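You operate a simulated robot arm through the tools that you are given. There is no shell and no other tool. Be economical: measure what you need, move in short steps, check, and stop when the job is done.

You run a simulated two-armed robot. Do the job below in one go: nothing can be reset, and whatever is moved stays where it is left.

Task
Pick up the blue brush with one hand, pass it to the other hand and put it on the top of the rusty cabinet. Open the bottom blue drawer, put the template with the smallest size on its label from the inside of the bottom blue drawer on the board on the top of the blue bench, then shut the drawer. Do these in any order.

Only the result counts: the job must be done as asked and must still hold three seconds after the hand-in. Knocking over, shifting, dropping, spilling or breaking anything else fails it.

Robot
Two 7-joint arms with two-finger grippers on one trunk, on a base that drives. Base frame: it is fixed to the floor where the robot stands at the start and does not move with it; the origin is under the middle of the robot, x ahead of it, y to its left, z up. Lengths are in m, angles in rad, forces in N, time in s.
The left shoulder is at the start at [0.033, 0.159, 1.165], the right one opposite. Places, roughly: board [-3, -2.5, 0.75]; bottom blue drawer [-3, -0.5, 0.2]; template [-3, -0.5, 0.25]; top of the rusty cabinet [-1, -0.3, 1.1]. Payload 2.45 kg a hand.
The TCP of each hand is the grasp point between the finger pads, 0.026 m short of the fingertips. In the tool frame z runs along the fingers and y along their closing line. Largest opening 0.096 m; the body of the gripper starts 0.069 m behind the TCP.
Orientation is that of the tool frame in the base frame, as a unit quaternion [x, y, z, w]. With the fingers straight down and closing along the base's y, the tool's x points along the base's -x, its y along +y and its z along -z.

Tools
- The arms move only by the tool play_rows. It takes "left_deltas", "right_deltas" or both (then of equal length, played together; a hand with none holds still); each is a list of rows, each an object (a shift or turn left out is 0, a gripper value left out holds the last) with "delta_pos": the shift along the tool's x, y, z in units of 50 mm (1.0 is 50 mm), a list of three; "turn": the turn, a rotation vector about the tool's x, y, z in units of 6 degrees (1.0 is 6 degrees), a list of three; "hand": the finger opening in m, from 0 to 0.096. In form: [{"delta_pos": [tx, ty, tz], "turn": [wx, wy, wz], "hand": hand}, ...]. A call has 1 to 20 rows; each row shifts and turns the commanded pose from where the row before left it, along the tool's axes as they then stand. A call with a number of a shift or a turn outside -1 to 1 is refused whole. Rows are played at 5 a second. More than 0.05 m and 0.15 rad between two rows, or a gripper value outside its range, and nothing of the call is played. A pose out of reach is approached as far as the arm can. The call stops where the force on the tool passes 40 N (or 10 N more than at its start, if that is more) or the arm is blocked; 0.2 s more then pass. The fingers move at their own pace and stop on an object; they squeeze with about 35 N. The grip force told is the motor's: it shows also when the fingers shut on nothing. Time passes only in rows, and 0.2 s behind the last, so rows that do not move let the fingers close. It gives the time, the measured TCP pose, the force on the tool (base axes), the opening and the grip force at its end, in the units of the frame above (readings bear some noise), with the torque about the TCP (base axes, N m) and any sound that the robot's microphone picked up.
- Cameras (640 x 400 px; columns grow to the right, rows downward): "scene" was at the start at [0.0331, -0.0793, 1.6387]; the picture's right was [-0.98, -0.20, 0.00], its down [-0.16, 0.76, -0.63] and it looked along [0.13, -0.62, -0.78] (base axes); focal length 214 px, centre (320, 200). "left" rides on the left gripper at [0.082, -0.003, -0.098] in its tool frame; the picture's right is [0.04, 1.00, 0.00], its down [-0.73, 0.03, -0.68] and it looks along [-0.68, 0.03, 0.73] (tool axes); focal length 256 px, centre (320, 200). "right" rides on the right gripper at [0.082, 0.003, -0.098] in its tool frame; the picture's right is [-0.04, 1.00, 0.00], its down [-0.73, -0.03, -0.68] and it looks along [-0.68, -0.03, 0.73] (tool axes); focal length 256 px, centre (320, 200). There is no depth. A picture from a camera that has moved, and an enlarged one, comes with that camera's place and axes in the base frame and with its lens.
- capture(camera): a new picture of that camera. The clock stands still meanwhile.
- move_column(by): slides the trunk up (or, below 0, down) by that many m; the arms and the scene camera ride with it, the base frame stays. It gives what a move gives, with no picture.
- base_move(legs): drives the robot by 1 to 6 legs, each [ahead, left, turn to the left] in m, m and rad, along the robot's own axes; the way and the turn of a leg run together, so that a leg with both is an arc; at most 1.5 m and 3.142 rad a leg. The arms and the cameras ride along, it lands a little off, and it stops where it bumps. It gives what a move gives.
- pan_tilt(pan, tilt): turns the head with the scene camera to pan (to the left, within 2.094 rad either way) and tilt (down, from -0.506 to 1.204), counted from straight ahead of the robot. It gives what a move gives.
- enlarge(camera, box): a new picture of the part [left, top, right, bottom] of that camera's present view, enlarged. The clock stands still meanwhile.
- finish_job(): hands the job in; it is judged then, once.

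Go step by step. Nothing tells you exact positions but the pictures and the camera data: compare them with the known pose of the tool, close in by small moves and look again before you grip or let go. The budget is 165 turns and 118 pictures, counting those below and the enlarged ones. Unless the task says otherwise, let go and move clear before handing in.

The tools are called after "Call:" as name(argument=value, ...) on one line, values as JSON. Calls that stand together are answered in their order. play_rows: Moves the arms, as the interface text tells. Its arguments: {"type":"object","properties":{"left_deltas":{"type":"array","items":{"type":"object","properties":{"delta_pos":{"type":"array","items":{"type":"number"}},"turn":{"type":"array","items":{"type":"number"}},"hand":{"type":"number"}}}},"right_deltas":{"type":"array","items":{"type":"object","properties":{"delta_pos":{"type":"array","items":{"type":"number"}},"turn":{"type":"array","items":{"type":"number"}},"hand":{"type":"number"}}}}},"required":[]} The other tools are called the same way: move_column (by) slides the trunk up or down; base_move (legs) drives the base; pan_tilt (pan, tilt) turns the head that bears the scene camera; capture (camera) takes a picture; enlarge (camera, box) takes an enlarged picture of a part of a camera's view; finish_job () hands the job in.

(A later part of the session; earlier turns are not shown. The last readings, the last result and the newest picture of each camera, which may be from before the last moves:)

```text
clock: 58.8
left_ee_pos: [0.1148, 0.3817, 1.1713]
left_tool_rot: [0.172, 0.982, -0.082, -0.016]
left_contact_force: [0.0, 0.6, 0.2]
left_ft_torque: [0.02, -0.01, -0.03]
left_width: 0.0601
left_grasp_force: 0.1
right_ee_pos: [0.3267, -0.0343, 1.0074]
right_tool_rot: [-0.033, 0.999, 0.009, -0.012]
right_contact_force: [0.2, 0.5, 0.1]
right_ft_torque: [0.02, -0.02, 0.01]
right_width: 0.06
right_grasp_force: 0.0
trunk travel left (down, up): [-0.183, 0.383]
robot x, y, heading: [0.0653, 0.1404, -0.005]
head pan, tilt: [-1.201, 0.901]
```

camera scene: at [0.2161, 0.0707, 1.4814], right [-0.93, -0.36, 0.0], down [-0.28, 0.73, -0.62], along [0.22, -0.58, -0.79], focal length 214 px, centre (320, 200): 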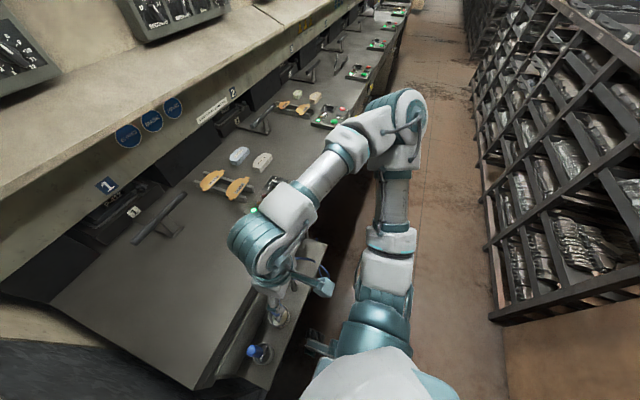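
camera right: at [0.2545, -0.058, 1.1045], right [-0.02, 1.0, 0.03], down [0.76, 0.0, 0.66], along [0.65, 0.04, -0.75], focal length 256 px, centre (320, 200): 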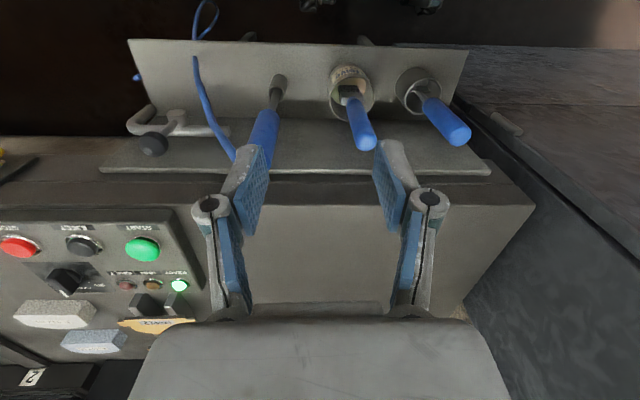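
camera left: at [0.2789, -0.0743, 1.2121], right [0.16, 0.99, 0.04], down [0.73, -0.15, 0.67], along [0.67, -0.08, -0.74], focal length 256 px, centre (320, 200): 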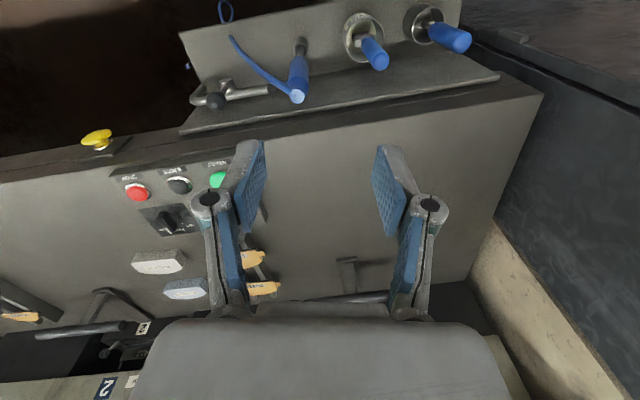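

Still now: the left arm had been rubbing. Move the right hand above the brush.

Call:
play_rows(right_deltas=[{"delta_pos": [-0.65, 0.3, 0]}, {"delta_pos": [-0.65, 0.3, 0.4]}, {"delta_pos": [0, 0, 0.6]}, {}, {}, {}])

Call:
capture(camera="right")

Call:
pan_tilt(pan=-0.3, tilt=1.0)

Call:
capture(camera="scene")

```text
clock: 60.2
left_ee_pos: [0.1142, 0.3821, 1.1712]
left_tool_rot: [0.171, 0.982, -0.081, -0.017]
left_contact_force: [-0.1, -0.7, 0.2]
left_ft_torque: [0.01, 0.0, -0.02]
left_width: 0.0598
left_grasp_force: 0.1
right_ee_pos: [0.39, -0.0006, 0.9531]
right_tool_rot: [-0.034, 0.999, 0.007, -0.012]
right_contact_force: [-0.2, 0.1, 0.4]
right_ft_torque: [0.0, 0.04, 0.01]
right_width: 0.06
right_grasp_force: 0.1
trunk travel left (down, up): [-0.183, 0.383]
robot x, y, heading: [0.0683, 0.1411, -0.001]
head pan, tilt: [-1.201, 0.901]
```

```text
90 pictures are left
camera right: at [0.31, -0.0035, 1.0549], right [-0.03, 1.0, 0.01], down [0.75, 0.01, 0.66], along [0.66, 0.03, -0.75], focal length 256 px, centre (320, 200)
```

right: 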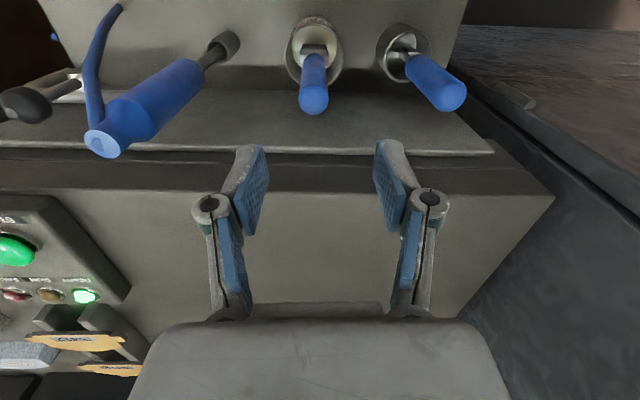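

```text
clock: 61.4
left_ee_pos: [0.1167, 0.3831, 1.1718]
left_tool_rot: [0.171, 0.982, -0.081, -0.015]
left_contact_force: [0.0, -0.4, 0.9]
left_ft_torque: [0.02, 0.0, -0.04]
left_width: 0.0601
left_grasp_force: 0.0
right_ee_pos: [0.3905, -0.0005, 0.954]
right_tool_rot: [-0.033, 0.999, 0.008, -0.011]
right_contact_force: [0.4, 1.1, 0.7]
right_ft_torque: [-0.01, 0.0, 0.01]
right_width: 0.0601
right_grasp_force: 0.0
trunk travel left (down, up): [-0.183, 0.383]
robot x, y, heading: [0.0729, 0.1418, -0.006]
head pan, tilt: [-0.3, 1.0]
```

```text
89 pictures are left
camera scene: at [0.2444, 0.1187, 1.4756], right [-0.3, -0.95, 0.0], down [-0.8, 0.25, -0.54], along [0.52, -0.16, -0.84], focal length 214 px, centre (320, 200)
```

scene: 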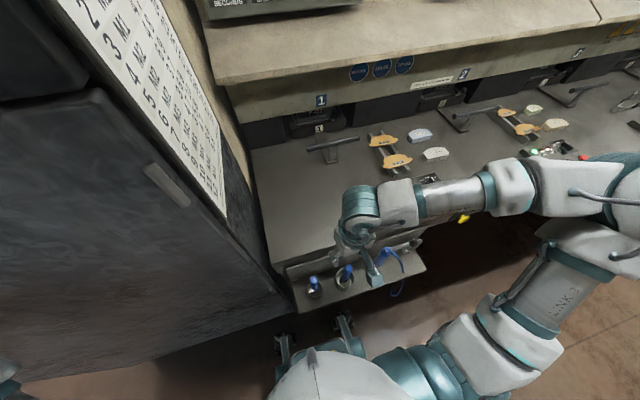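

Handle end about (0.388, -0.004). Descend with the open fingers straddling it.

Call:
play_rows(right_deltas=[{"delta_pos": [0.05, -0.08, 0.6]}, {"delta_pos": [0, 0, 0.6]}, {"delta_pos": [0, 0, 0.6]}, {"delta_pos": [0, 0, 0.4]}, {}])

Call:
capture(camera="right")

```text
clock: 62.6
left_ee_pos: [0.1149, 0.3821, 1.1705]
left_tool_rot: [0.171, 0.982, -0.082, -0.016]
left_contact_force: [-1.6, -0.8, 0.5]
left_ft_torque: [0.01, 0.0, 0.0]
left_width: 0.0598
left_grasp_force: 0.0
right_ee_pos: [0.3841, -0.0013, 0.8465]
right_tool_rot: [-0.034, 0.999, 0.006, -0.012]
right_contact_force: [0.1, -0.5, -0.6]
right_ft_torque: [0.04, 0.0, -0.02]
right_width: 0.0601
right_grasp_force: 0.0
trunk travel left (down, up): [-0.183, 0.383]
robot x, y, heading: [0.0658, 0.1415, -0.008]
head pan, tilt: [-0.3, 1.0]
```

```text
88 pictures are left
camera right: at [0.3036, -0.0043, 0.9465], right [-0.03, 1.0, 0.01], down [0.75, 0.01, 0.66], along [0.66, 0.03, -0.75], focal length 256 px, centre (320, 200)
```

right: 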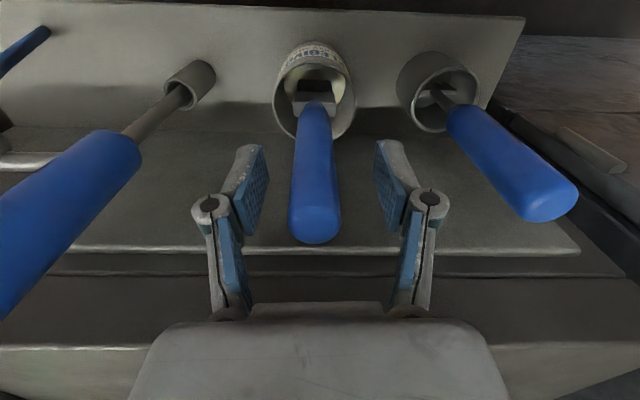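

The handle sits about 15 mm nearer the robot than the TCP; I'll shift back and close.

Call:
play_rows(right_deltas=[{"delta_pos": [0.35, 0, 0]}, {}, {"hand": 0.0}, {}, {}, {}])

Call:
capture(camera="right")

```text
clock: 64.0
left_ee_pos: [0.1153, 0.3824, 1.1713]
left_tool_rot: [0.172, 0.982, -0.081, -0.016]
left_contact_force: [0.6, -0.7, -1.0]
left_ft_torque: [0.0, 0.03, 0.0]
left_width: 0.0601
left_grasp_force: 0.1
right_ee_pos: [0.3673, -0.0017, 0.8458]
right_tool_rot: [-0.034, 0.999, 0.007, -0.013]
right_contact_force: [0.4, 0.2, 0.1]
right_ft_torque: [-0.01, -0.01, -0.03]
right_width: 0.0196
right_grasp_force: 35.1
trunk travel left (down, up): [-0.183, 0.383]
robot x, y, heading: [0.0655, 0.1441, -0.006]
head pan, tilt: [-0.3, 1.0]
```

```text
87 pictures are left
camera right: at [0.2865, -0.0058, 0.947], right [-0.03, 1.0, 0.01], down [0.75, 0.01, 0.66], along [0.66, 0.03, -0.75], focal length 256 px, centre (320, 200)
```

right: 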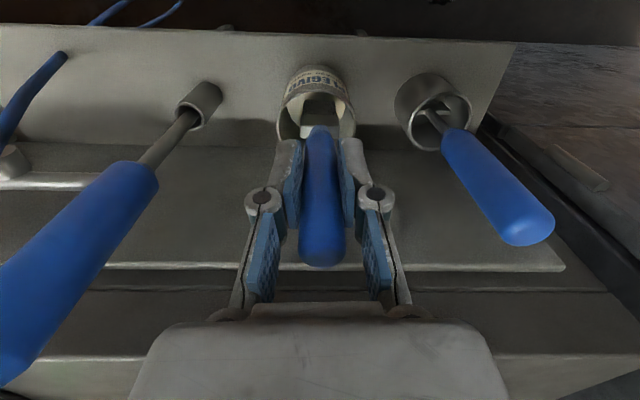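

Brush is gripped (0.0196 m). Lift slowly along its lean.

Call:
play_rows(right_deltas=[{"delta_pos": [-0.05, 0, -0.3]}, {"delta_pos": [-0.07, 0, -0.4]}, {"delta_pos": [-0.07, 0, -0.4]}, {"delta_pos": [-0.05, 0, -0.4]}, {"delta_pos": [0, 0, -0.6]}, {"delta_pos": [0, 0, -0.6]}, {"delta_pos": [0, 0, -0.6]}, {}])

Call:
capture(camera="right")

Call:
enlarge(camera="scene", box=[270, 170, 450, 300])

```text
clock: 65.8
left_ee_pos: [0.1148, 0.3821, 1.1714]
left_tool_rot: [0.171, 0.982, -0.081, -0.015]
left_contact_force: [0.0, 0.5, 0.3]
left_ft_torque: [-0.02, -0.02, 0.01]
left_width: 0.0601
left_grasp_force: 0.1
right_ee_pos: [0.3835, -0.0019, 1.0117]
right_tool_rot: [-0.033, 0.999, 0.008, -0.012]
right_contact_force: [0.2, 0.4, 0.2]
right_ft_torque: [-0.03, 0.01, -0.01]
right_width: 0.0196
right_grasp_force: 35.0
trunk travel left (down, up): [-0.183, 0.383]
robot x, y, heading: [0.0651, 0.1438, -0.007]
head pan, tilt: [-0.3, 1.0]
```

```text
86 pictures are left
camera right: at [0.302, -0.0064, 1.1125], right [-0.03, 1.0, 0.01], down [0.75, 0.01, 0.66], along [0.66, 0.03, -0.75], focal length 256 px, centre (320, 200)
```

right: 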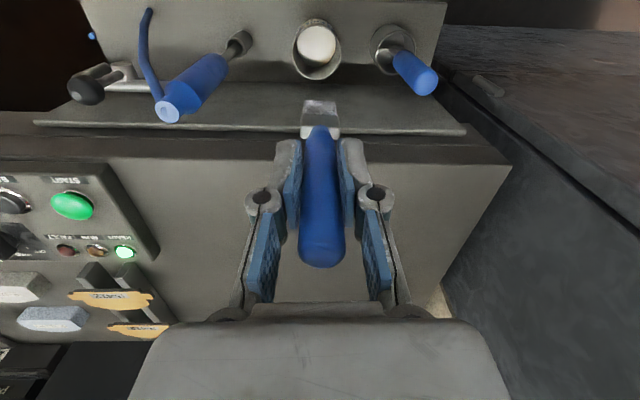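

```text
3.08 times, centred on (360, 235) of scene
camera zoom: at [0.2444, 0.1188, 1.4756], right [-0.3, -0.95, 0.0], down [-0.8, 0.25, -0.54], along [0.52, -0.16, -0.84], focal length 660 px, centre (197, 92)
```

zoom: 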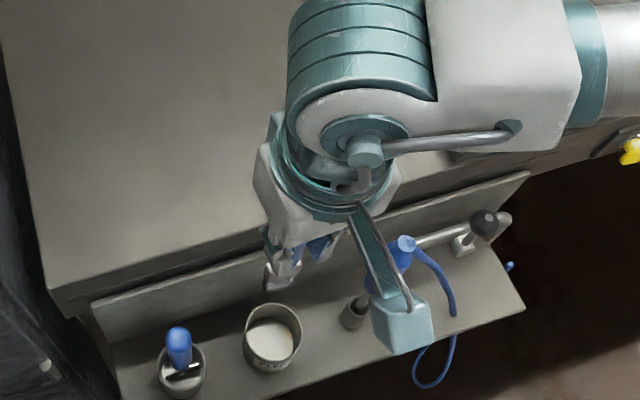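

The brush is out and the tin stayed put. Raise a little and back into the aisle, then look around.

Call:
play_rows(right_deltas=[{"delta_pos": [0, 0, -0.8]}, {"delta_pos": [0, 0, -0.8]}, {}])

Call:
base_move(legs=[[-0.4, 0, 0]])

Call:
pan_tilt(pan=2.09, tilt=0.7)

Call:
capture(camera="scene")

Call:
pan_tilt(pan=-2.09, tilt=0.7)

Call:
capture(camera="scene")

```text
clock: 66.6
left_ee_pos: [0.1161, 0.3831, 1.1705]
left_tool_rot: [0.171, 0.982, -0.082, -0.015]
left_contact_force: [-0.8, -0.2, 0.3]
left_ft_torque: [0.0, -0.01, 0.03]
left_width: 0.0601
left_grasp_force: 0.0
right_ee_pos: [0.3846, -0.0073, 1.0918]
right_tool_rot: [-0.034, 0.999, 0.007, -0.011]
right_contact_force: [0.6, 0.2, 0.0]
right_ft_torque: [-0.03, -0.01, -0.01]
right_width: 0.0197
right_grasp_force: 35.4
trunk travel left (down, up): [-0.183, 0.383]
robot x, y, heading: [0.0682, 0.1441, -0.005]
head pan, tilt: [-0.3, 1.0]
```

```text
clock: 69.1
left_ee_pos: [-0.2848, 0.3852, 1.1708]
left_tool_rot: [0.167, 0.982, -0.083, -0.019]
left_contact_force: [0.2, -0.1, -0.1]
left_ft_torque: [0.02, -0.04, 0.0]
left_width: 0.0598
left_grasp_force: 0.1
right_ee_pos: [-0.0116, -0.002, 1.0912]
right_tool_rot: [-0.037, 0.999, 0.007, -0.015]
right_contact_force: [0.0, 0.1, 0.5]
right_ft_torque: [0.0, -0.03, 0.04]
right_width: 0.0197
right_grasp_force: 34.6
trunk travel left (down, up): [-0.183, 0.383]
robot x, y, heading: [-0.3333, 0.1462, 0.001]
head pan, tilt: [-0.3, 1.0]
```

```text
clock: 71.3
left_ee_pos: [-0.2868, 0.386, 1.1706]
left_tool_rot: [0.167, 0.982, -0.082, -0.019]
left_contact_force: [-0.9, -0.6, 0.4]
left_ft_torque: [-0.01, 0.02, 0.03]
left_width: 0.0598
left_grasp_force: 0.0
right_ee_pos: [-0.0152, -0.0008, 1.0921]
right_tool_rot: [-0.037, 0.999, 0.007, -0.013]
right_contact_force: [0.0, 0.0, 0.2]
right_ft_torque: [0.02, -0.03, 0.0]
right_width: 0.0196
right_grasp_force: 35.3
trunk travel left (down, up): [-0.183, 0.383]
robot x, y, heading: [-0.3364, 0.1386, 0.001]
head pan, tilt: [2.089, 0.7]
```

```text
84 pictures are left
camera scene: at [-0.2563, 0.2175, 1.4979], right [0.87, 0.5, 0.0], down [0.32, -0.56, -0.77], along [-0.38, 0.66, -0.64], focal length 214 px, centre (320, 200)
```

scene: 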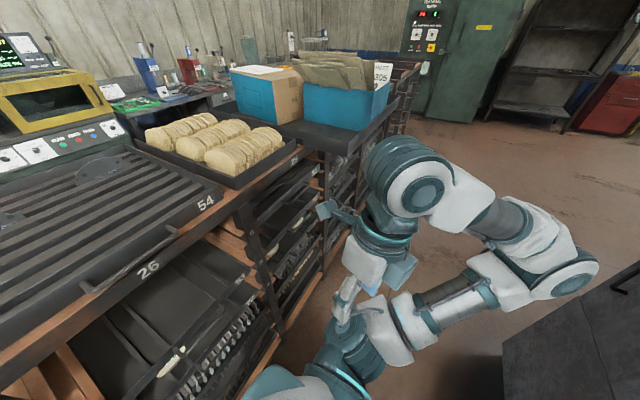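

```text
clock: 74.7
left_ee_pos: [-0.2871, 0.3847, 1.1705]
left_tool_rot: [0.167, 0.982, -0.081, -0.017]
left_contact_force: [0.1, 0.1, 0.4]
left_ft_torque: [-0.02, 0.02, 0.04]
left_width: 0.0598
left_grasp_force: 0.0
right_ee_pos: [-0.0149, -0.0024, 1.0921]
right_tool_rot: [-0.037, 0.999, 0.007, -0.013]
right_contact_force: [-0.3, -0.3, -1.2]
right_ft_torque: [-0.01, 0.0, 0.01]
right_width: 0.0193
right_grasp_force: 35.0
trunk travel left (down, up): [-0.183, 0.383]
robot x, y, heading: [-0.3382, 0.1422, 0.002]
head pan, tilt: [-2.089, 0.7]
```

```text
83 pictures are left
camera scene: at [-0.256, 0.0697, 1.4979], right [-0.87, 0.49, 0.0], down [0.32, 0.56, -0.77], along [-0.38, -0.67, -0.64], focal length 214 px, centre (320, 200)
```

scene: 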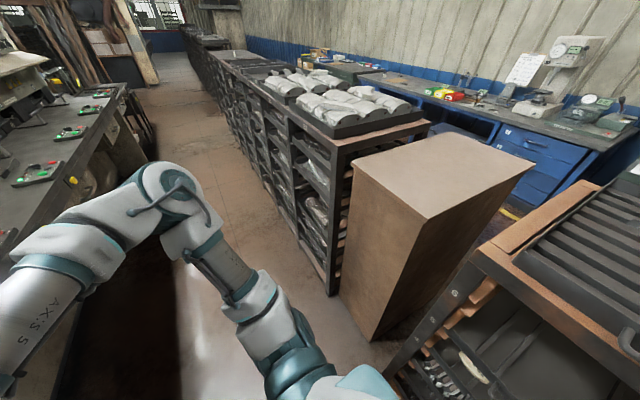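

Cabinet top spans about x -1.28..-0.72, y -0.51..-0.16. Now I'll swing the right hand so the brush lies level pointing forward for the handover.

Call:
play_rows(right_deltas=[{"turn": [0, -1, 0]}, {"turn": [0, -1, 0]}, {"turn": [0, -1, 0]}, {"turn": [0, -1, 0]}, {"turn": [0, -1, 0]}, {"turn": [0, -1, 0]}, {"turn": [0, -1, 0]}, {"turn": [0, -1, 0]}, {"turn": [0, -1, 0]}, {"turn": [0, -1, 0]}, {"turn": [0, -1, 0]}, {"turn": [0, -1, 0]}, {"turn": [0, -1, 0]}, {"turn": [0, -1, 0]}, {"turn": [0, -1, 0]}, {"turn": [0, -1, 0]}, {}])

Call:
pan_tilt(pan=0, tilt=0.9)

Call:
capture(camera="scene")

```text
clock: 78.3
left_ee_pos: [-0.288, 0.3845, 1.1711]
left_tool_rot: [0.168, 0.982, -0.081, -0.017]
left_contact_force: [-0.2, 0.7, -0.1]
left_ft_torque: [-0.03, -0.01, -0.02]
left_width: 0.0599
left_grasp_force: 0.1
right_ee_pos: [0.0451, 0.06, 1.2269]
right_tool_rot: [-0.02, 0.678, 0.033, 0.734]
right_contact_force: [0.2, -0.9, 0.2]
right_ft_torque: [0.01, -0.03, 0.02]
right_width: 0.0
right_grasp_force: 28.4
right hand out of reach, approached as far as the arm can: row 8, 9, 10, 11, 12, 13, 14, 15, 16
trunk travel left (down, up): [-0.183, 0.383]
robot x, y, heading: [-0.3388, 0.1418, 0.002]
head pan, tilt: [-2.089, 0.7]
```

```text
clock: 80.3
left_ee_pos: [-0.2862, 0.3863, 1.171]
left_tool_rot: [0.167, 0.982, -0.082, -0.018]
left_contact_force: [0.2, 0.2, -0.7]
left_ft_torque: [0.01, -0.02, 0.02]
left_width: 0.0599
left_grasp_force: 0.1
right_ee_pos: [0.0452, 0.0608, 1.2268]
right_tool_rot: [-0.02, 0.679, 0.032, 0.733]
right_contact_force: [-0.3, -0.5, 0.9]
right_ft_torque: [0.0, -0.04, 0.0]
right_width: 0.0001
right_grasp_force: 28.4
trunk travel left (down, up): [-0.183, 0.383]
robot x, y, heading: [-0.3354, 0.1429, -0.001]
head pan, tilt: [0.0, 0.901]
```

```text
82 pictures are left
camera scene: at [-0.1391, 0.1443, 1.4814], right [0.0, -1.0, 0.0], down [-0.79, 0.0, -0.62], along [0.62, 0.0, -0.79], focal length 214 px, centre (320, 200)
```

scene: 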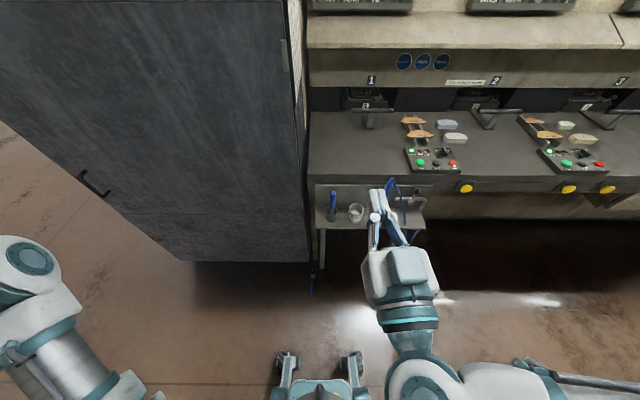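

The brush slipped out of the gripper during the swing. I'll look for it on the floor.

Call:
enlarge(camera="scene", box=[230, 160, 430, 400])

Call:
pan_tilt(pan=0, tilt=1.2)

Call:
capture(camera="scene")

```text
1.67 times, centred on (330, 280) of scene
camera zoom: at [-0.1391, 0.1443, 1.4814], right [0.0, -1.0, 0.0], down [-0.79, 0.0, -0.62], along [0.62, 0.0, -0.79], focal length 358 px, centre (303, 67)
```

zoom: 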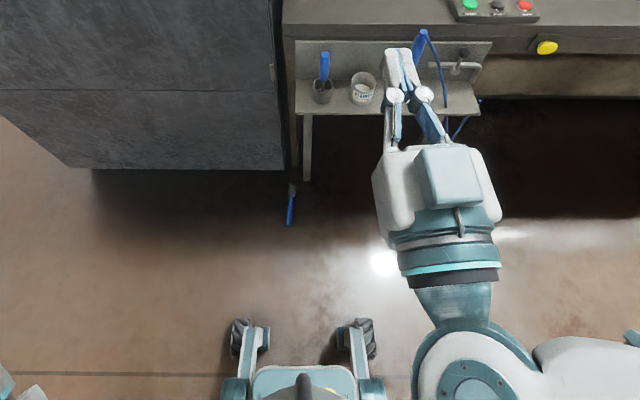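

```text
clock: 81.1
left_ee_pos: [-0.2862, 0.386, 1.1703]
left_tool_rot: [0.168, 0.982, -0.082, -0.017]
left_contact_force: [-0.3, 0.0, 0.0]
left_ft_torque: [0.01, 0.02, -0.01]
left_width: 0.06
left_grasp_force: 0.0
right_ee_pos: [0.0446, 0.0602, 1.2261]
right_tool_rot: [-0.019, 0.679, 0.031, 0.733]
right_contact_force: [-0.2, -1.0, -0.1]
right_ft_torque: [-0.01, 0.0, -0.03]
right_width: 0.0
right_grasp_force: 28.0
trunk travel left (down, up): [-0.183, 0.383]
robot x, y, heading: [-0.3363, 0.1454, 0.002]
head pan, tilt: [0.0, 1.201]
```

```text
80 pictures are left
camera scene: at [-0.1587, 0.1443, 1.4617], right [0.0, -1.0, 0.0], down [-0.93, 0.0, -0.36], along [0.36, 0.0, -0.93], focal length 214 px, centre (320, 200)
```

scene: 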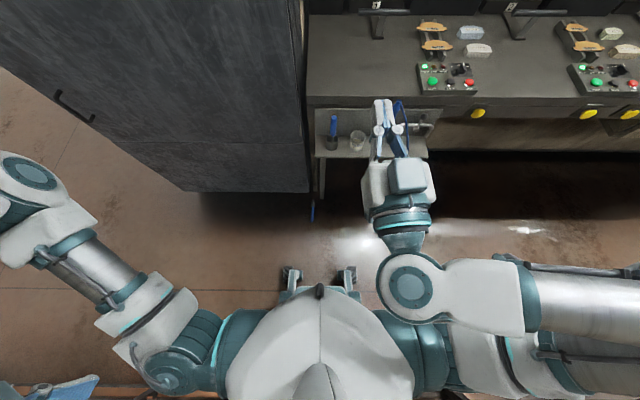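

The brush lies on the floor, along x at about y 0.195, x 0.24–0.42. I'll bring the right hand back to pointing down, then test reaching low in open space.

Call:
play_rows(right_deltas=[{"turn": [0, 1, 0], "hand": 0.06}, {"turn": [0, 1, 0]}, {"turn": [0, 1, 0]}, {"turn": [0, 1, 0]}, {"turn": [0, 1, 0]}, {"turn": [0, 1, 0]}, {"turn": [0, 1, 0]}, {"turn": [0, 1, 0]}, {"turn": [0, 1, 0]}, {"turn": [0, 1, 0]}, {"turn": [0, 1, 0]}, {"turn": [0, 1, 0]}, {"turn": [0, 1, 0]}, {"turn": [0, 1, 0]}, {"turn": [0, 1, 0]}, {}, {}])

Call:
capture(camera="scene")

```text
clock: 84.7
left_ee_pos: [-0.2863, 0.3852, 1.1706]
left_tool_rot: [0.168, 0.982, -0.083, -0.017]
left_contact_force: [0.7, -0.6, -0.5]
left_ft_torque: [0.0, 0.01, 0.0]
left_width: 0.0598
left_grasp_force: 0.0
right_ee_pos: [0.0421, 0.0017, 1.224]
right_tool_rot: [-0.037, 0.997, 0.012, 0.065]
right_contact_force: [-0.6, 0.3, -0.4]
right_ft_torque: [-0.02, -0.01, 0.02]
right_width: 0.0599
right_grasp_force: 0.1
right hand out of reach, approached as far as the arm can: row 10, 11, 12, 14, 15
trunk travel left (down, up): [-0.183, 0.383]
robot x, y, heading: [-0.3319, 0.1401, -0.004]
head pan, tilt: [0.0, 1.201]
```

```text
79 pictures are left
camera scene: at [-0.1577, 0.1439, 1.4616], right [0.0, -1.0, 0.0], down [-0.93, 0.0, -0.36], along [0.36, 0.0, -0.93], focal length 214 px, centre (320, 200)
```

scene: 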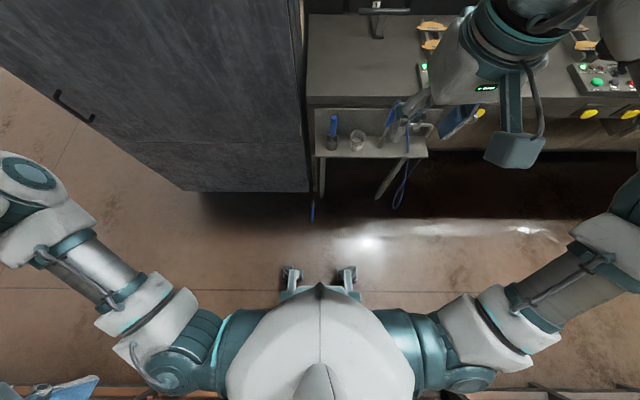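

Call:
move_column(by=-0.18)

Call:
play_rows(right_deltas=[{"delta_pos": [0.5, 0, 0.8], "turn": [0, 0.7, 0]}, {"delta_pos": [0.5, 0, 0.8], "turn": [0, 0.6, 0]}, {"delta_pos": [0.5, 0, 0.8]}, {"delta_pos": [0.4, 0, 0.8]}, {"delta_pos": [0, 0, 1]}, {"delta_pos": [0, 0, 1]}, {"delta_pos": [0, 0, 1]}, {"delta_pos": [0, 0, 1]}, {}])

Call:
capture(camera="scene")

```text
clock: 86.7
left_ee_pos: [-0.2873, 0.3852, 0.9915]
left_tool_rot: [0.167, 0.982, -0.082, -0.017]
left_contact_force: [0.2, -0.2, -0.3]
left_ft_torque: [-0.01, -0.06, 0.02]
left_width: 0.0595
left_grasp_force: 0.1
right_ee_pos: [0.039, -0.0002, 1.0446]
right_tool_rot: [-0.036, 0.997, 0.013, 0.067]
right_contact_force: [-0.7, 0.0, 0.5]
right_ft_torque: [-0.01, -0.03, -0.03]
right_width: 0.0601
right_grasp_force: 0.1
trunk travel left (down, up): [-0.003, 0.563]
robot x, y, heading: [-0.3358, 0.1416, -0.002]
head pan, tilt: [0.0, 1.201]
```

```text
clock: 88.3
left_ee_pos: [-0.2915, 0.3854, 0.9912]
left_tool_rot: [0.167, 0.982, -0.082, -0.016]
left_contact_force: [0.0, 0.9, -0.6]
left_ft_torque: [-0.02, -0.03, -0.03]
left_width: 0.0603
left_grasp_force: 0.0
right_ee_pos: [-0.0205, 0.0131, 0.7747]
right_tool_rot: [-0.044, 0.999, 0.003, -0.002]
right_contact_force: [1.4, -2.4, -0.4]
right_ft_torque: [0.14, 0.03, 0.12]
right_width: 0.0598
right_grasp_force: 0.0
right hand out of reach, approached as far as the arm can: row 6, 7
trunk travel left (down, up): [-0.003, 0.563]
robot x, y, heading: [-0.3349, 0.142, 0.002]
head pan, tilt: [0.0, 1.201]
stopped in row 7 (right hand): the force on the tool passed its limit at 92 N (the readings are from after the stop); the commanded pose is now the measured one
```

```text
78 pictures are left
camera scene: at [0.0587, 0.1453, 1.2271], right [0.0, -1.0, 0.0], down [-0.93, 0.0, -0.36], along [0.36, 0.0, -0.93], focal length 214 px, centre (320, 200)
```

scene: 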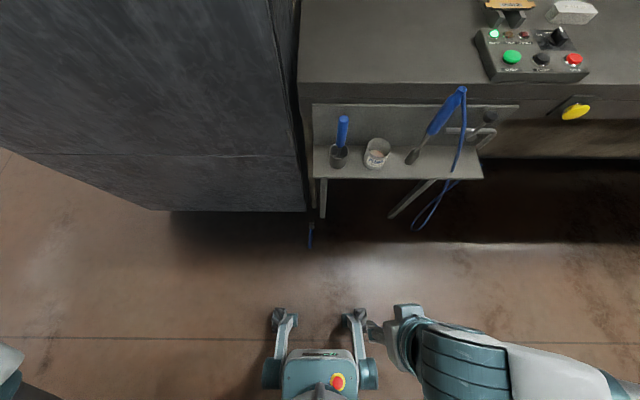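

With the trunk lowered the torso leans about 0.3 m forward, so the hand is too close to the body. Move it forward, then down.

Call:
play_rows(right_deltas=[{"delta_pos": [-0.9, 0, -0.2]}, {"delta_pos": [-0.9, 0, 0]}, {"delta_pos": [-0.9, 0, 0]}, {"delta_pos": [-0.9, 0, 0]}, {}, {}])

Call:
capture(camera="scene")

```text
clock: 89.7
left_ee_pos: [-0.2897, 0.385, 0.9912]
left_tool_rot: [0.168, 0.982, -0.082, -0.016]
left_contact_force: [-0.6, -0.5, 1.1]
left_ft_torque: [-0.02, 0.0, 0.02]
left_width: 0.06
left_grasp_force: 0.1
right_ee_pos: [0.1586, 0.0303, 0.783]
right_tool_rot: [-0.044, 0.999, 0.004, -0.003]
right_contact_force: [0.0, -0.1, -0.4]
right_ft_torque: [0.01, 0.0, -0.02]
right_width: 0.0598
right_grasp_force: 0.1
trunk travel left (down, up): [-0.003, 0.563]
robot x, y, heading: [-0.3369, 0.1449, 0.003]
head pan, tilt: [0.0, 1.201]
```

```text
77 pictures are left
camera scene: at [0.0603, 0.1439, 1.2264], right [0.0, -1.0, 0.0], down [-0.93, 0.0, -0.36], along [0.36, 0.0, -0.93], focal length 214 px, centre (320, 200)
```

scene: 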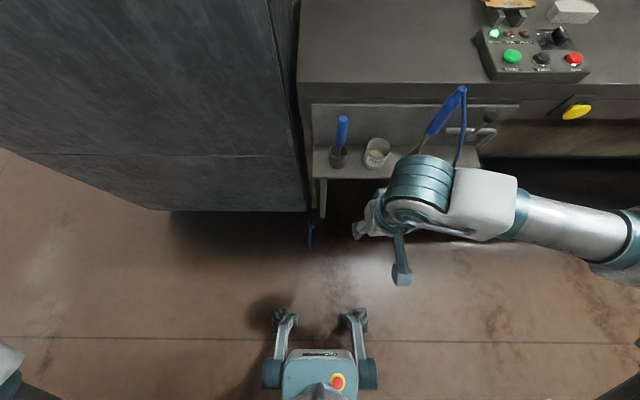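

Now test lowering straight down toward the floor here in the open.

Call:
play_rows(right_deltas=[{"delta_pos": [0, 0, 1]}, {"delta_pos": [0, 0, 1]}, {"delta_pos": [0, 0, 1]}, {"delta_pos": [0, 0, 1]}, {"delta_pos": [0, 0, 1]}, {"delta_pos": [0, 0, 1]}, {"delta_pos": [0, 0, 1]}, {"delta_pos": [0, 0, 1]}, {"delta_pos": [0, 0, 1]}, {"delta_pos": [0, 0, 1]}, {"delta_pos": [0, 0, 1]}, {"delta_pos": [0, 0, 1]}, {}])

Call:
capture(camera="scene")

Call:
capture(camera="right")

```text
clock: 92.5
left_ee_pos: [-0.2916, 0.3856, 0.9913]
left_tool_rot: [0.168, 0.982, -0.082, -0.016]
left_contact_force: [-0.3, 0.6, -0.3]
left_ft_torque: [0.04, 0.02, -0.01]
left_width: 0.06
left_grasp_force: 0.0
right_ee_pos: [0.1319, -0.0726, 0.2907]
right_tool_rot: [-0.045, 0.999, 0.004, -0.002]
right_contact_force: [0.0, 0.0, 0.1]
right_ft_torque: [-0.01, 0.0, 0.0]
right_width: 0.0599
right_grasp_force: 0.2
right hand out of reach, approached as far as the arm can: row 8, 9, 10, 11, 12
trunk travel left (down, up): [-0.003, 0.563]
robot x, y, heading: [-0.335, 0.1428, 0.005]
head pan, tilt: [0.0, 1.201]
```

```text
76 pictures are left
camera scene: at [0.0598, 0.1435, 1.2267], right [0.0, -1.0, 0.0], down [-0.93, 0.0, -0.36], along [0.36, 0.0, -0.93], focal length 214 px, centre (320, 200)
```

scene: 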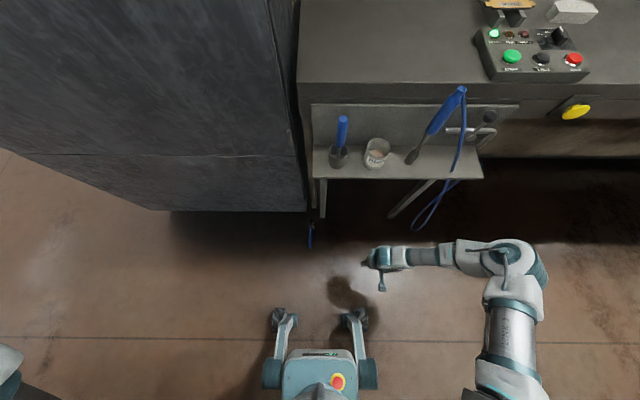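

```text
75 pictures are left
camera right: at [0.0496, -0.0771, 0.39], right [-0.05, 1.0, 0.01], down [0.74, 0.03, 0.68], along [0.67, 0.04, -0.74], focal length 256 px, centre (320, 200)
```

right: 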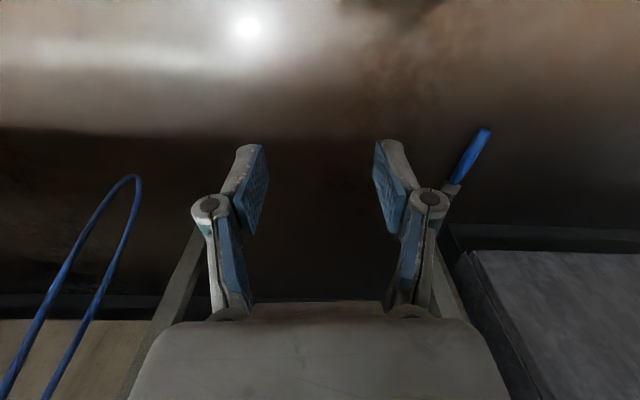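

The hand got to z 0.29 here. I'll check whether it goes lower with other directions (toward right under the shoulder).

Call:
play_rows(right_deltas=[{"delta_pos": [0.4, -0.2, 0.7]}, {"delta_pos": [0.4, -0.2, 0.7]}, {"delta_pos": [0, 0, 0.9]}, {"delta_pos": [0, 0, 0.9]}, {}])

Call:
play_rows(right_deltas=[{"delta_pos": [-0.9, 0, 0]}, {"delta_pos": [-0.9, 0, 0]}, {"delta_pos": [-0.9, 0, 0]}, {"delta_pos": [-0.9, 0, 0]}, {"delta_pos": [0, 0, 0.9]}, {"delta_pos": [0, 0, 0.9]}, {}])

```text
clock: 93.7
left_ee_pos: [-0.2914, 0.3842, 0.9898]
left_tool_rot: [0.167, 0.982, -0.081, -0.015]
left_contact_force: [0.3, -0.8, -0.3]
left_ft_torque: [0.02, 0.03, 0.01]
left_width: 0.06
left_grasp_force: 0.1
right_ee_pos: [0.0883, -0.1467, 0.2454]
right_tool_rot: [-0.045, 0.999, 0.004, -0.003]
right_contact_force: [0.7, 0.0, 0.1]
right_ft_torque: [0.01, 0.01, -0.02]
right_width: 0.06
right_grasp_force: 0.1
right hand out of reach, approached as far as the arm can: row 1, 2, 3, 4
trunk travel left (down, up): [-0.003, 0.563]
robot x, y, heading: [-0.3415, 0.1447, -0.001]
head pan, tilt: [0.0, 1.201]
```

```text
clock: 95.3
left_ee_pos: [-0.2909, 0.385, 0.9916]
left_tool_rot: [0.168, 0.982, -0.082, -0.016]
left_contact_force: [1.5, 0.6, 0.5]
left_ft_torque: [0.0, -0.04, 0.02]
left_width: 0.0598
left_grasp_force: 0.0
right_ee_pos: [0.2121, -0.1717, 0.2649]
right_tool_rot: [-0.045, 0.999, 0.005, -0.003]
right_contact_force: [0.5, -0.2, 0.4]
right_ft_torque: [-0.04, 0.01, 0.03]
right_width: 0.0597
right_grasp_force: 0.1
right hand out of reach, approached as far as the arm can: row 1, 2, 3, 4, 5, 6
trunk travel left (down, up): [-0.003, 0.563]
robot x, y, heading: [-0.3345, 0.1444, 0.0]
head pan, tilt: [0.0, 1.201]
```

Call:
pan_tilt(pan=-0.4, tilt=1.2)

Call:
capture(camera="scene")

```text
clock: 96.2
left_ee_pos: [-0.2913, 0.3849, 0.9904]
left_tool_rot: [0.168, 0.982, -0.081, -0.016]
left_contact_force: [-0.1, -0.6, -1.0]
left_ft_torque: [0.01, 0.01, -0.03]
left_width: 0.06
left_grasp_force: 0.2
right_ee_pos: [0.2123, -0.1711, 0.2656]
right_tool_rot: [-0.044, 0.999, 0.004, -0.003]
right_contact_force: [0.4, -0.6, 0.2]
right_ft_torque: [-0.02, 0.02, 0.02]
right_width: 0.0598
right_grasp_force: 0.1
trunk travel left (down, up): [-0.003, 0.563]
robot x, y, heading: [-0.3387, 0.1406, 0.002]
head pan, tilt: [-0.4, 1.201]
```

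```text
74 pictures are left
camera scene: at [0.0558, 0.1213, 1.2266], right [-0.39, -0.92, 0.0], down [-0.86, 0.36, -0.36], along [0.33, -0.14, -0.93], focal length 214 px, centre (320, 200)
```

scene: 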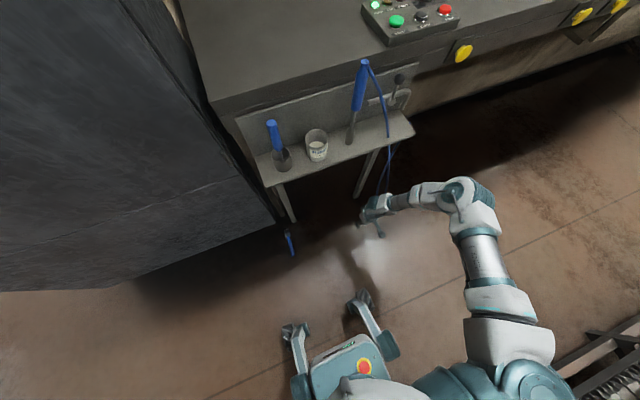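

The arm still has bend left; perhaps the strict downward wrist limits it. I'll try rolling the hand about 30° so fingers point down-left, then lower.

Call:
play_rows(right_deltas=[{"turn": [-1, 0, 0]}, {"turn": [-1, 0, 0]}, {"turn": [-1, 0, 0]}, {"turn": [-1, 0, 0]}, {"turn": [-1, 0, 0]}, {"delta_pos": [0, -0.45, 0.78]}, {"delta_pos": [0, -0.45, 0.78]}, {"delta_pos": [0, -0.45, 0.78]}, {}])

```text
clock: 98.2
left_ee_pos: [-0.2914, 0.3849, 0.9906]
left_tool_rot: [0.167, 0.983, -0.08, -0.015]
left_contact_force: [0.5, 0.1, -0.3]
left_ft_torque: [-0.01, 0.02, 0.0]
left_width: 0.0599
left_grasp_force: 0.0
right_ee_pos: [0.1191, -0.0658, 0.3069]
right_tool_rot: [-0.04, 0.966, 0.257, -0.013]
right_contact_force: [-0.4, -0.3, -0.3]
right_ft_torque: [-0.01, 0.02, 0.0]
right_width: 0.0598
right_grasp_force: 0.2
right hand out of reach, approached as far as the arm can: row 2, 3, 4, 5, 6, 7, 8
trunk travel left (down, up): [-0.003, 0.563]
robot x, y, heading: [-0.3377, 0.1445, 0.004]
head pan, tilt: [-0.4, 1.201]
```

I estimate the lowered shoulder at only ~0.16 m ahead of the axis, so the lowest reach is beside the base. I'll test that: right hand to about 0.2 ahead and 0.33 right, then down.

Call:
play_rows(right_deltas=[{"turn": [1, 0, 0], "delta_pos": [0, 0, -0.5]}, {"turn": [1, 0, 0]}, {"turn": [1, 0, 0]}, {"turn": [1, 0, 0]}, {"turn": [1, 0, 0]}, {"delta_pos": [0.8, -0.5, 0]}, {"delta_pos": [0.8, -0.5, 0]}, {"delta_pos": [0.8, -0.5, 0]}, {"delta_pos": [0.8, -0.5, 0]}, {"delta_pos": [0.5, -0.5, 0]}, {"delta_pos": [0, 0, 1]}, {"delta_pos": [0, 0, 1]}, {"delta_pos": [0, 0, 1]}, {"delta_pos": [0, 0, 1]}, {}])

Call:
pan_tilt(pan=-0.8, tilt=1.2)

Call:
capture(camera="scene")

```text
clock: 101.4
left_ee_pos: [-0.2909, 0.3839, 0.9921]
left_tool_rot: [0.167, 0.982, -0.081, -0.015]
left_contact_force: [-0.1, 0.1, 1.1]
left_ft_torque: [-0.02, 0.01, 0.02]
left_width: 0.0596
left_grasp_force: 0.0
right_ee_pos: [-0.0028, -0.2337, 0.243]
right_tool_rot: [-0.045, 0.999, 0.004, -0.005]
right_contact_force: [-0.4, -0.2, -0.1]
right_ft_torque: [0.0, 0.01, 0.02]
right_width: 0.0602
right_grasp_force: 0.1
right hand out of reach, approached as far as the arm can: row 12, 13, 14
trunk travel left (down, up): [-0.003, 0.563]
robot x, y, heading: [-0.3364, 0.1429, 0.002]
head pan, tilt: [-0.4, 1.201]
```

```text
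clock: 102.2
left_ee_pos: [-0.2912, 0.3845, 0.9911]
left_tool_rot: [0.168, 0.982, -0.082, -0.016]
left_contact_force: [-0.8, 0.2, -0.3]
left_ft_torque: [0.0, -0.01, -0.04]
left_width: 0.06
left_grasp_force: 0.1
right_ee_pos: [-0.0035, -0.2333, 0.2432]
right_tool_rot: [-0.044, 0.999, 0.004, -0.005]
right_contact_force: [0.2, 0.2, 0.9]
right_ft_torque: [0.04, -0.03, 0.0]
right_width: 0.0601
right_grasp_force: 0.1
trunk travel left (down, up): [-0.003, 0.563]
robot x, y, heading: [-0.3332, 0.1411, 0.005]
head pan, tilt: [-0.799, 1.201]
```

```text
73 pictures are left
camera scene: at [0.0426, 0.1024, 1.2269], right [-0.71, -0.7, 0.0], down [-0.65, 0.67, -0.36], along [0.25, -0.26, -0.93], focal length 214 px, centre (320, 200)
```

scene: 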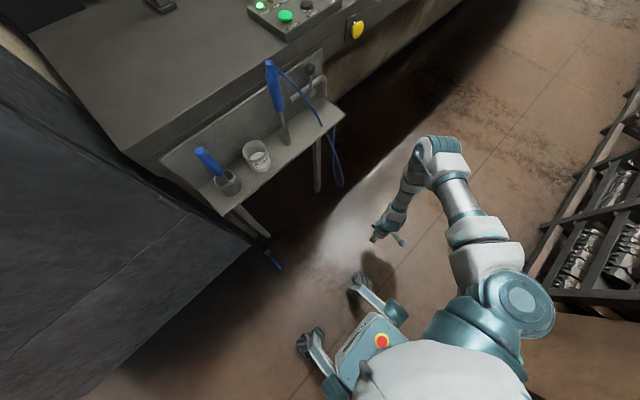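

The elbow is still very bent, so a wrist yaw may let it drop. I'll try yawing the hand and lowering again.

Call:
play_rows(right_deltas=[{"turn": [0, 0, 1]}, {"turn": [0, 0, 1]}, {"turn": [0, 0, 1]}, {"turn": [0, 0, 1]}, {"turn": [0, 0, 1]}, {"turn": [0, 0, 1]}, {"turn": [0, 0, 1]}, {"turn": [0, 0, 1]}, {"delta_pos": [0, 0, 1]}, {"delta_pos": [0, 0, 1]}, {"delta_pos": [0, 0, 1]}, {}])

Call:
play_rows(right_deltas=[{"turn": [0, 0, -1]}, {"turn": [0, 0, -1]}, {"turn": [0, 0, -1]}, {"turn": [0, 0, -1]}, {"turn": [0, 0, -1]}, {"turn": [0, 0, -1]}, {"turn": [0, 0, -1]}, {"turn": [0, 0, -1]}, {"turn": [0, 0, -1]}, {"turn": [0, 0, -1]}, {"turn": [0, 0, -1]}, {"turn": [0, 0, -1]}, {"turn": [0, 0, -1]}, {"turn": [0, 0, -1]}, {"turn": [0, 0, -1]}, {"turn": [0, 0, -1]}, {"delta_pos": [0, 0, 1]}, {"delta_pos": [0, 0, 1]}, {"delta_pos": [0, 0, 1]}, {}])

```text
clock: 104.8
left_ee_pos: [-0.2913, 0.3848, 0.9916]
left_tool_rot: [0.168, 0.982, -0.081, -0.016]
left_contact_force: [0.9, 0.3, -0.8]
left_ft_torque: [0.0, -0.01, -0.01]
left_width: 0.0599
left_grasp_force: 0.1
right_ee_pos: [0.0327, -0.2345, 0.229]
right_tool_rot: [0.366, 0.931, 0.003, -0.005]
right_contact_force: [0.7, -1.3, -0.4]
right_ft_torque: [-0.01, -0.02, -0.02]
right_width: 0.06
right_grasp_force: 0.0
right hand out of reach, approached as far as the arm can: row 9, 10, 11
trunk travel left (down, up): [-0.003, 0.563]
robot x, y, heading: [-0.3391, 0.1417, 0.001]
head pan, tilt: [-0.799, 1.201]
```

```text
clock: 109.0
left_ee_pos: [-0.2905, 0.3837, 0.9918]
left_tool_rot: [0.167, 0.982, -0.081, -0.016]
left_contact_force: [1.3, -0.6, 0.2]
left_ft_torque: [0.0, -0.01, 0.04]
left_width: 0.0601
left_grasp_force: 0.1
right_ee_pos: [0.0471, -0.2377, 0.2252]
right_tool_rot: [-0.447, 0.895, 0.006, -0.002]
right_contact_force: [-0.1, -0.2, -0.5]
right_ft_torque: [0.0, 0.01, -0.01]
right_width: 0.0599
right_grasp_force: 0.0
right hand out of reach, approached as far as the arm can: row 17, 18, 19
trunk travel left (down, up): [-0.003, 0.563]
robot x, y, heading: [-0.3349, 0.143, 0.001]
head pan, tilt: [-0.799, 1.201]
```

Call:
play_rows(right_deltas=[{"turn": [0, 0, 1]}, {"turn": [0, 0, 1]}, {"turn": [0, 0, 1]}, {"turn": [0, 0, 1]}, {"turn": [0, 0, 1]}, {"turn": [0, 0, 1]}, {"turn": [0, 0, 1]}, {"turn": [0, 0, 1]}, {"turn": [1, 0, 0]}, {"turn": [1, 0, 0]}, {"turn": [1, 0, 0]}, {"turn": [1, 0, 0]}, {"turn": [1, 0, 0]}, {"delta_pos": [0, 0.4, 0.8]}, {"delta_pos": [0, 0.4, 0.8]}, {"delta_pos": [0, 0.4, 0.8]}, {}])

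Call:
play_rows(right_deltas=[{"turn": [-1, 0, 0]}, {"turn": [-1, 0, 0]}, {"turn": [-1, 0, 0]}, {"turn": [-1, 0, 0]}, {"turn": [-1, 0, 0]}, {"turn": [0, -1, 0]}, {"turn": [0, -1, 0]}, {"turn": [0, -1, 0]}, {"turn": [0, -1, 0]}, {"turn": [0, -1, 0]}, {"turn": [0, -1, 0]}, {"delta_pos": [0.5, 0, 0.8]}, {"delta_pos": [0.5, 0, 0.8]}, {"delta_pos": [0.5, 0, 0.8]}, {}])

Call:
capture(camera="scene")

```text
clock: 112.6
left_ee_pos: [-0.2914, 0.3838, 0.9914]
left_tool_rot: [0.168, 0.982, -0.082, -0.016]
left_contact_force: [-0.7, 0.3, -0.2]
left_ft_torque: [0.0, 0.0, 0.04]
left_width: 0.0601
left_grasp_force: 0.0
right_ee_pos: [0.0617, -0.2912, 0.2592]
right_tool_rot: [-0.043, 0.966, -0.254, 0.008]
right_contact_force: [0.1, 0.7, 0.0]
right_ft_torque: [-0.03, -0.01, -0.01]
right_width: 0.0598
right_grasp_force: 0.2
right hand out of reach, approached as far as the arm can: row 10, 11, 12, 13, 14, 15, 16
trunk travel left (down, up): [-0.003, 0.563]
robot x, y, heading: [-0.3353, 0.1426, 0.006]
head pan, tilt: [-0.799, 1.201]
```

```text
clock: 115.8
left_ee_pos: [-0.2929, 0.385, 0.9915]
left_tool_rot: [0.168, 0.982, -0.082, -0.015]
left_contact_force: [1.1, -0.8, -0.4]
left_ft_torque: [0.01, 0.0, -0.01]
left_width: 0.06
left_grasp_force: 0.1
right_ee_pos: [0.1184, -0.3187, 0.2213]
right_tool_rot: [-0.041, 0.951, 0.016, 0.306]
right_contact_force: [0.8, 0.2, 0.3]
right_ft_torque: [0.01, 0.0, 0.02]
right_width: 0.0601
right_grasp_force: 0.1
right hand out of reach, approached as far as the arm can: row 7, 8, 9, 10, 11
trunk travel left (down, up): [-0.003, 0.563]
robot x, y, heading: [-0.3378, 0.1428, 0.002]
head pan, tilt: [-0.799, 1.201]
```

```text
72 pictures are left
camera scene: at [0.0408, 0.1029, 1.2276], right [-0.72, -0.7, 0.0], down [-0.65, 0.67, -0.36], along [0.25, -0.26, -0.93], focal length 214 px, centre (320, 200)
```

scene: 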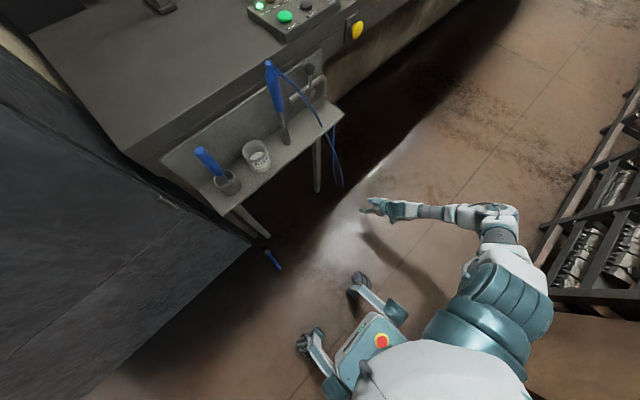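

With the hand pitched forward the lowering was not out of reach. I'll keep going down this way.

Call:
play_rows(right_deltas=[{"delta_pos": [0.5, 0, 0.75]}, {"delta_pos": [0.5, 0, 0.75]}, {"delta_pos": [0.5, 0, 0.75]}, {}])

Call:
capture(camera="scene")

```text
clock: 116.8
left_ee_pos: [-0.2918, 0.3845, 0.9929]
left_tool_rot: [0.168, 0.982, -0.081, -0.015]
left_contact_force: [-0.2, 0.6, 1.0]
left_ft_torque: [-0.01, -0.03, 0.01]
left_width: 0.0598
left_grasp_force: 0.0
right_ee_pos: [0.1187, -0.3164, 0.0846]
right_tool_rot: [-0.041, 0.95, 0.018, 0.308]
right_contact_force: [-0.5, 0.6, 0.6]
right_ft_torque: [0.0, 0.02, 0.01]
right_width: 0.0602
right_grasp_force: 0.1
trunk travel left (down, up): [-0.003, 0.563]
robot x, y, heading: [-0.3364, 0.1427, 0.002]
head pan, tilt: [-0.799, 1.201]
```

```text
71 pictures are left
camera scene: at [0.0415, 0.1025, 1.2273], right [-0.72, -0.7, 0.0], down [-0.65, 0.67, -0.36], along [0.25, -0.26, -0.93], focal length 214 px, centre (320, 200)
```

scene: 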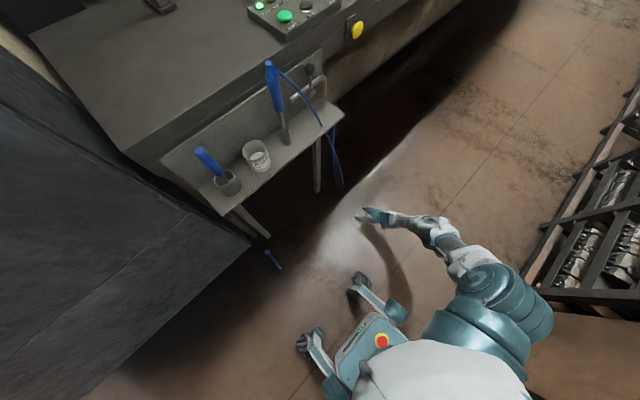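

The posture flipped and the hand is now at z 0.085. I'll drive left, then ahead, to bring it near the brush.

Call:
base_move(legs=[[0, 0.51, 0]])

Call:
capture(camera="right")

```text
clock: 119.8
left_ee_pos: [-0.2885, 0.8922, 0.9905]
left_tool_rot: [0.171, 0.982, -0.081, -0.016]
left_contact_force: [0.6, 0.5, 0.2]
left_ft_torque: [0.02, -0.02, 0.0]
left_width: 0.0601
left_grasp_force: 0.1
right_ee_pos: [0.1172, 0.1875, 0.0828]
right_tool_rot: [-0.038, 0.951, 0.017, 0.307]
right_contact_force: [0.0, -0.5, -0.3]
right_ft_torque: [-0.01, 0.0, 0.01]
right_width: 0.0603
right_grasp_force: 0.0
trunk travel left (down, up): [-0.003, 0.563]
robot x, y, heading: [-0.3371, 0.6533, -0.007]
head pan, tilt: [-0.799, 1.201]
```

```text
70 pictures are left
camera right: at [-0.0086, 0.1817, 0.1163], right [-0.05, 1.0, 0.03], down [0.2, -0.02, 0.98], along [0.98, 0.05, -0.2], focal length 256 px, centre (320, 200)
```

right: 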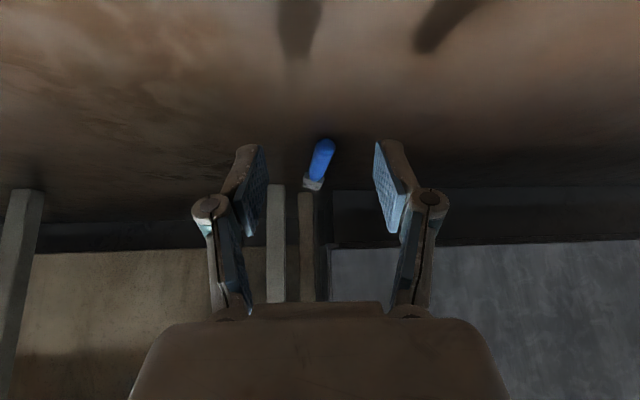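

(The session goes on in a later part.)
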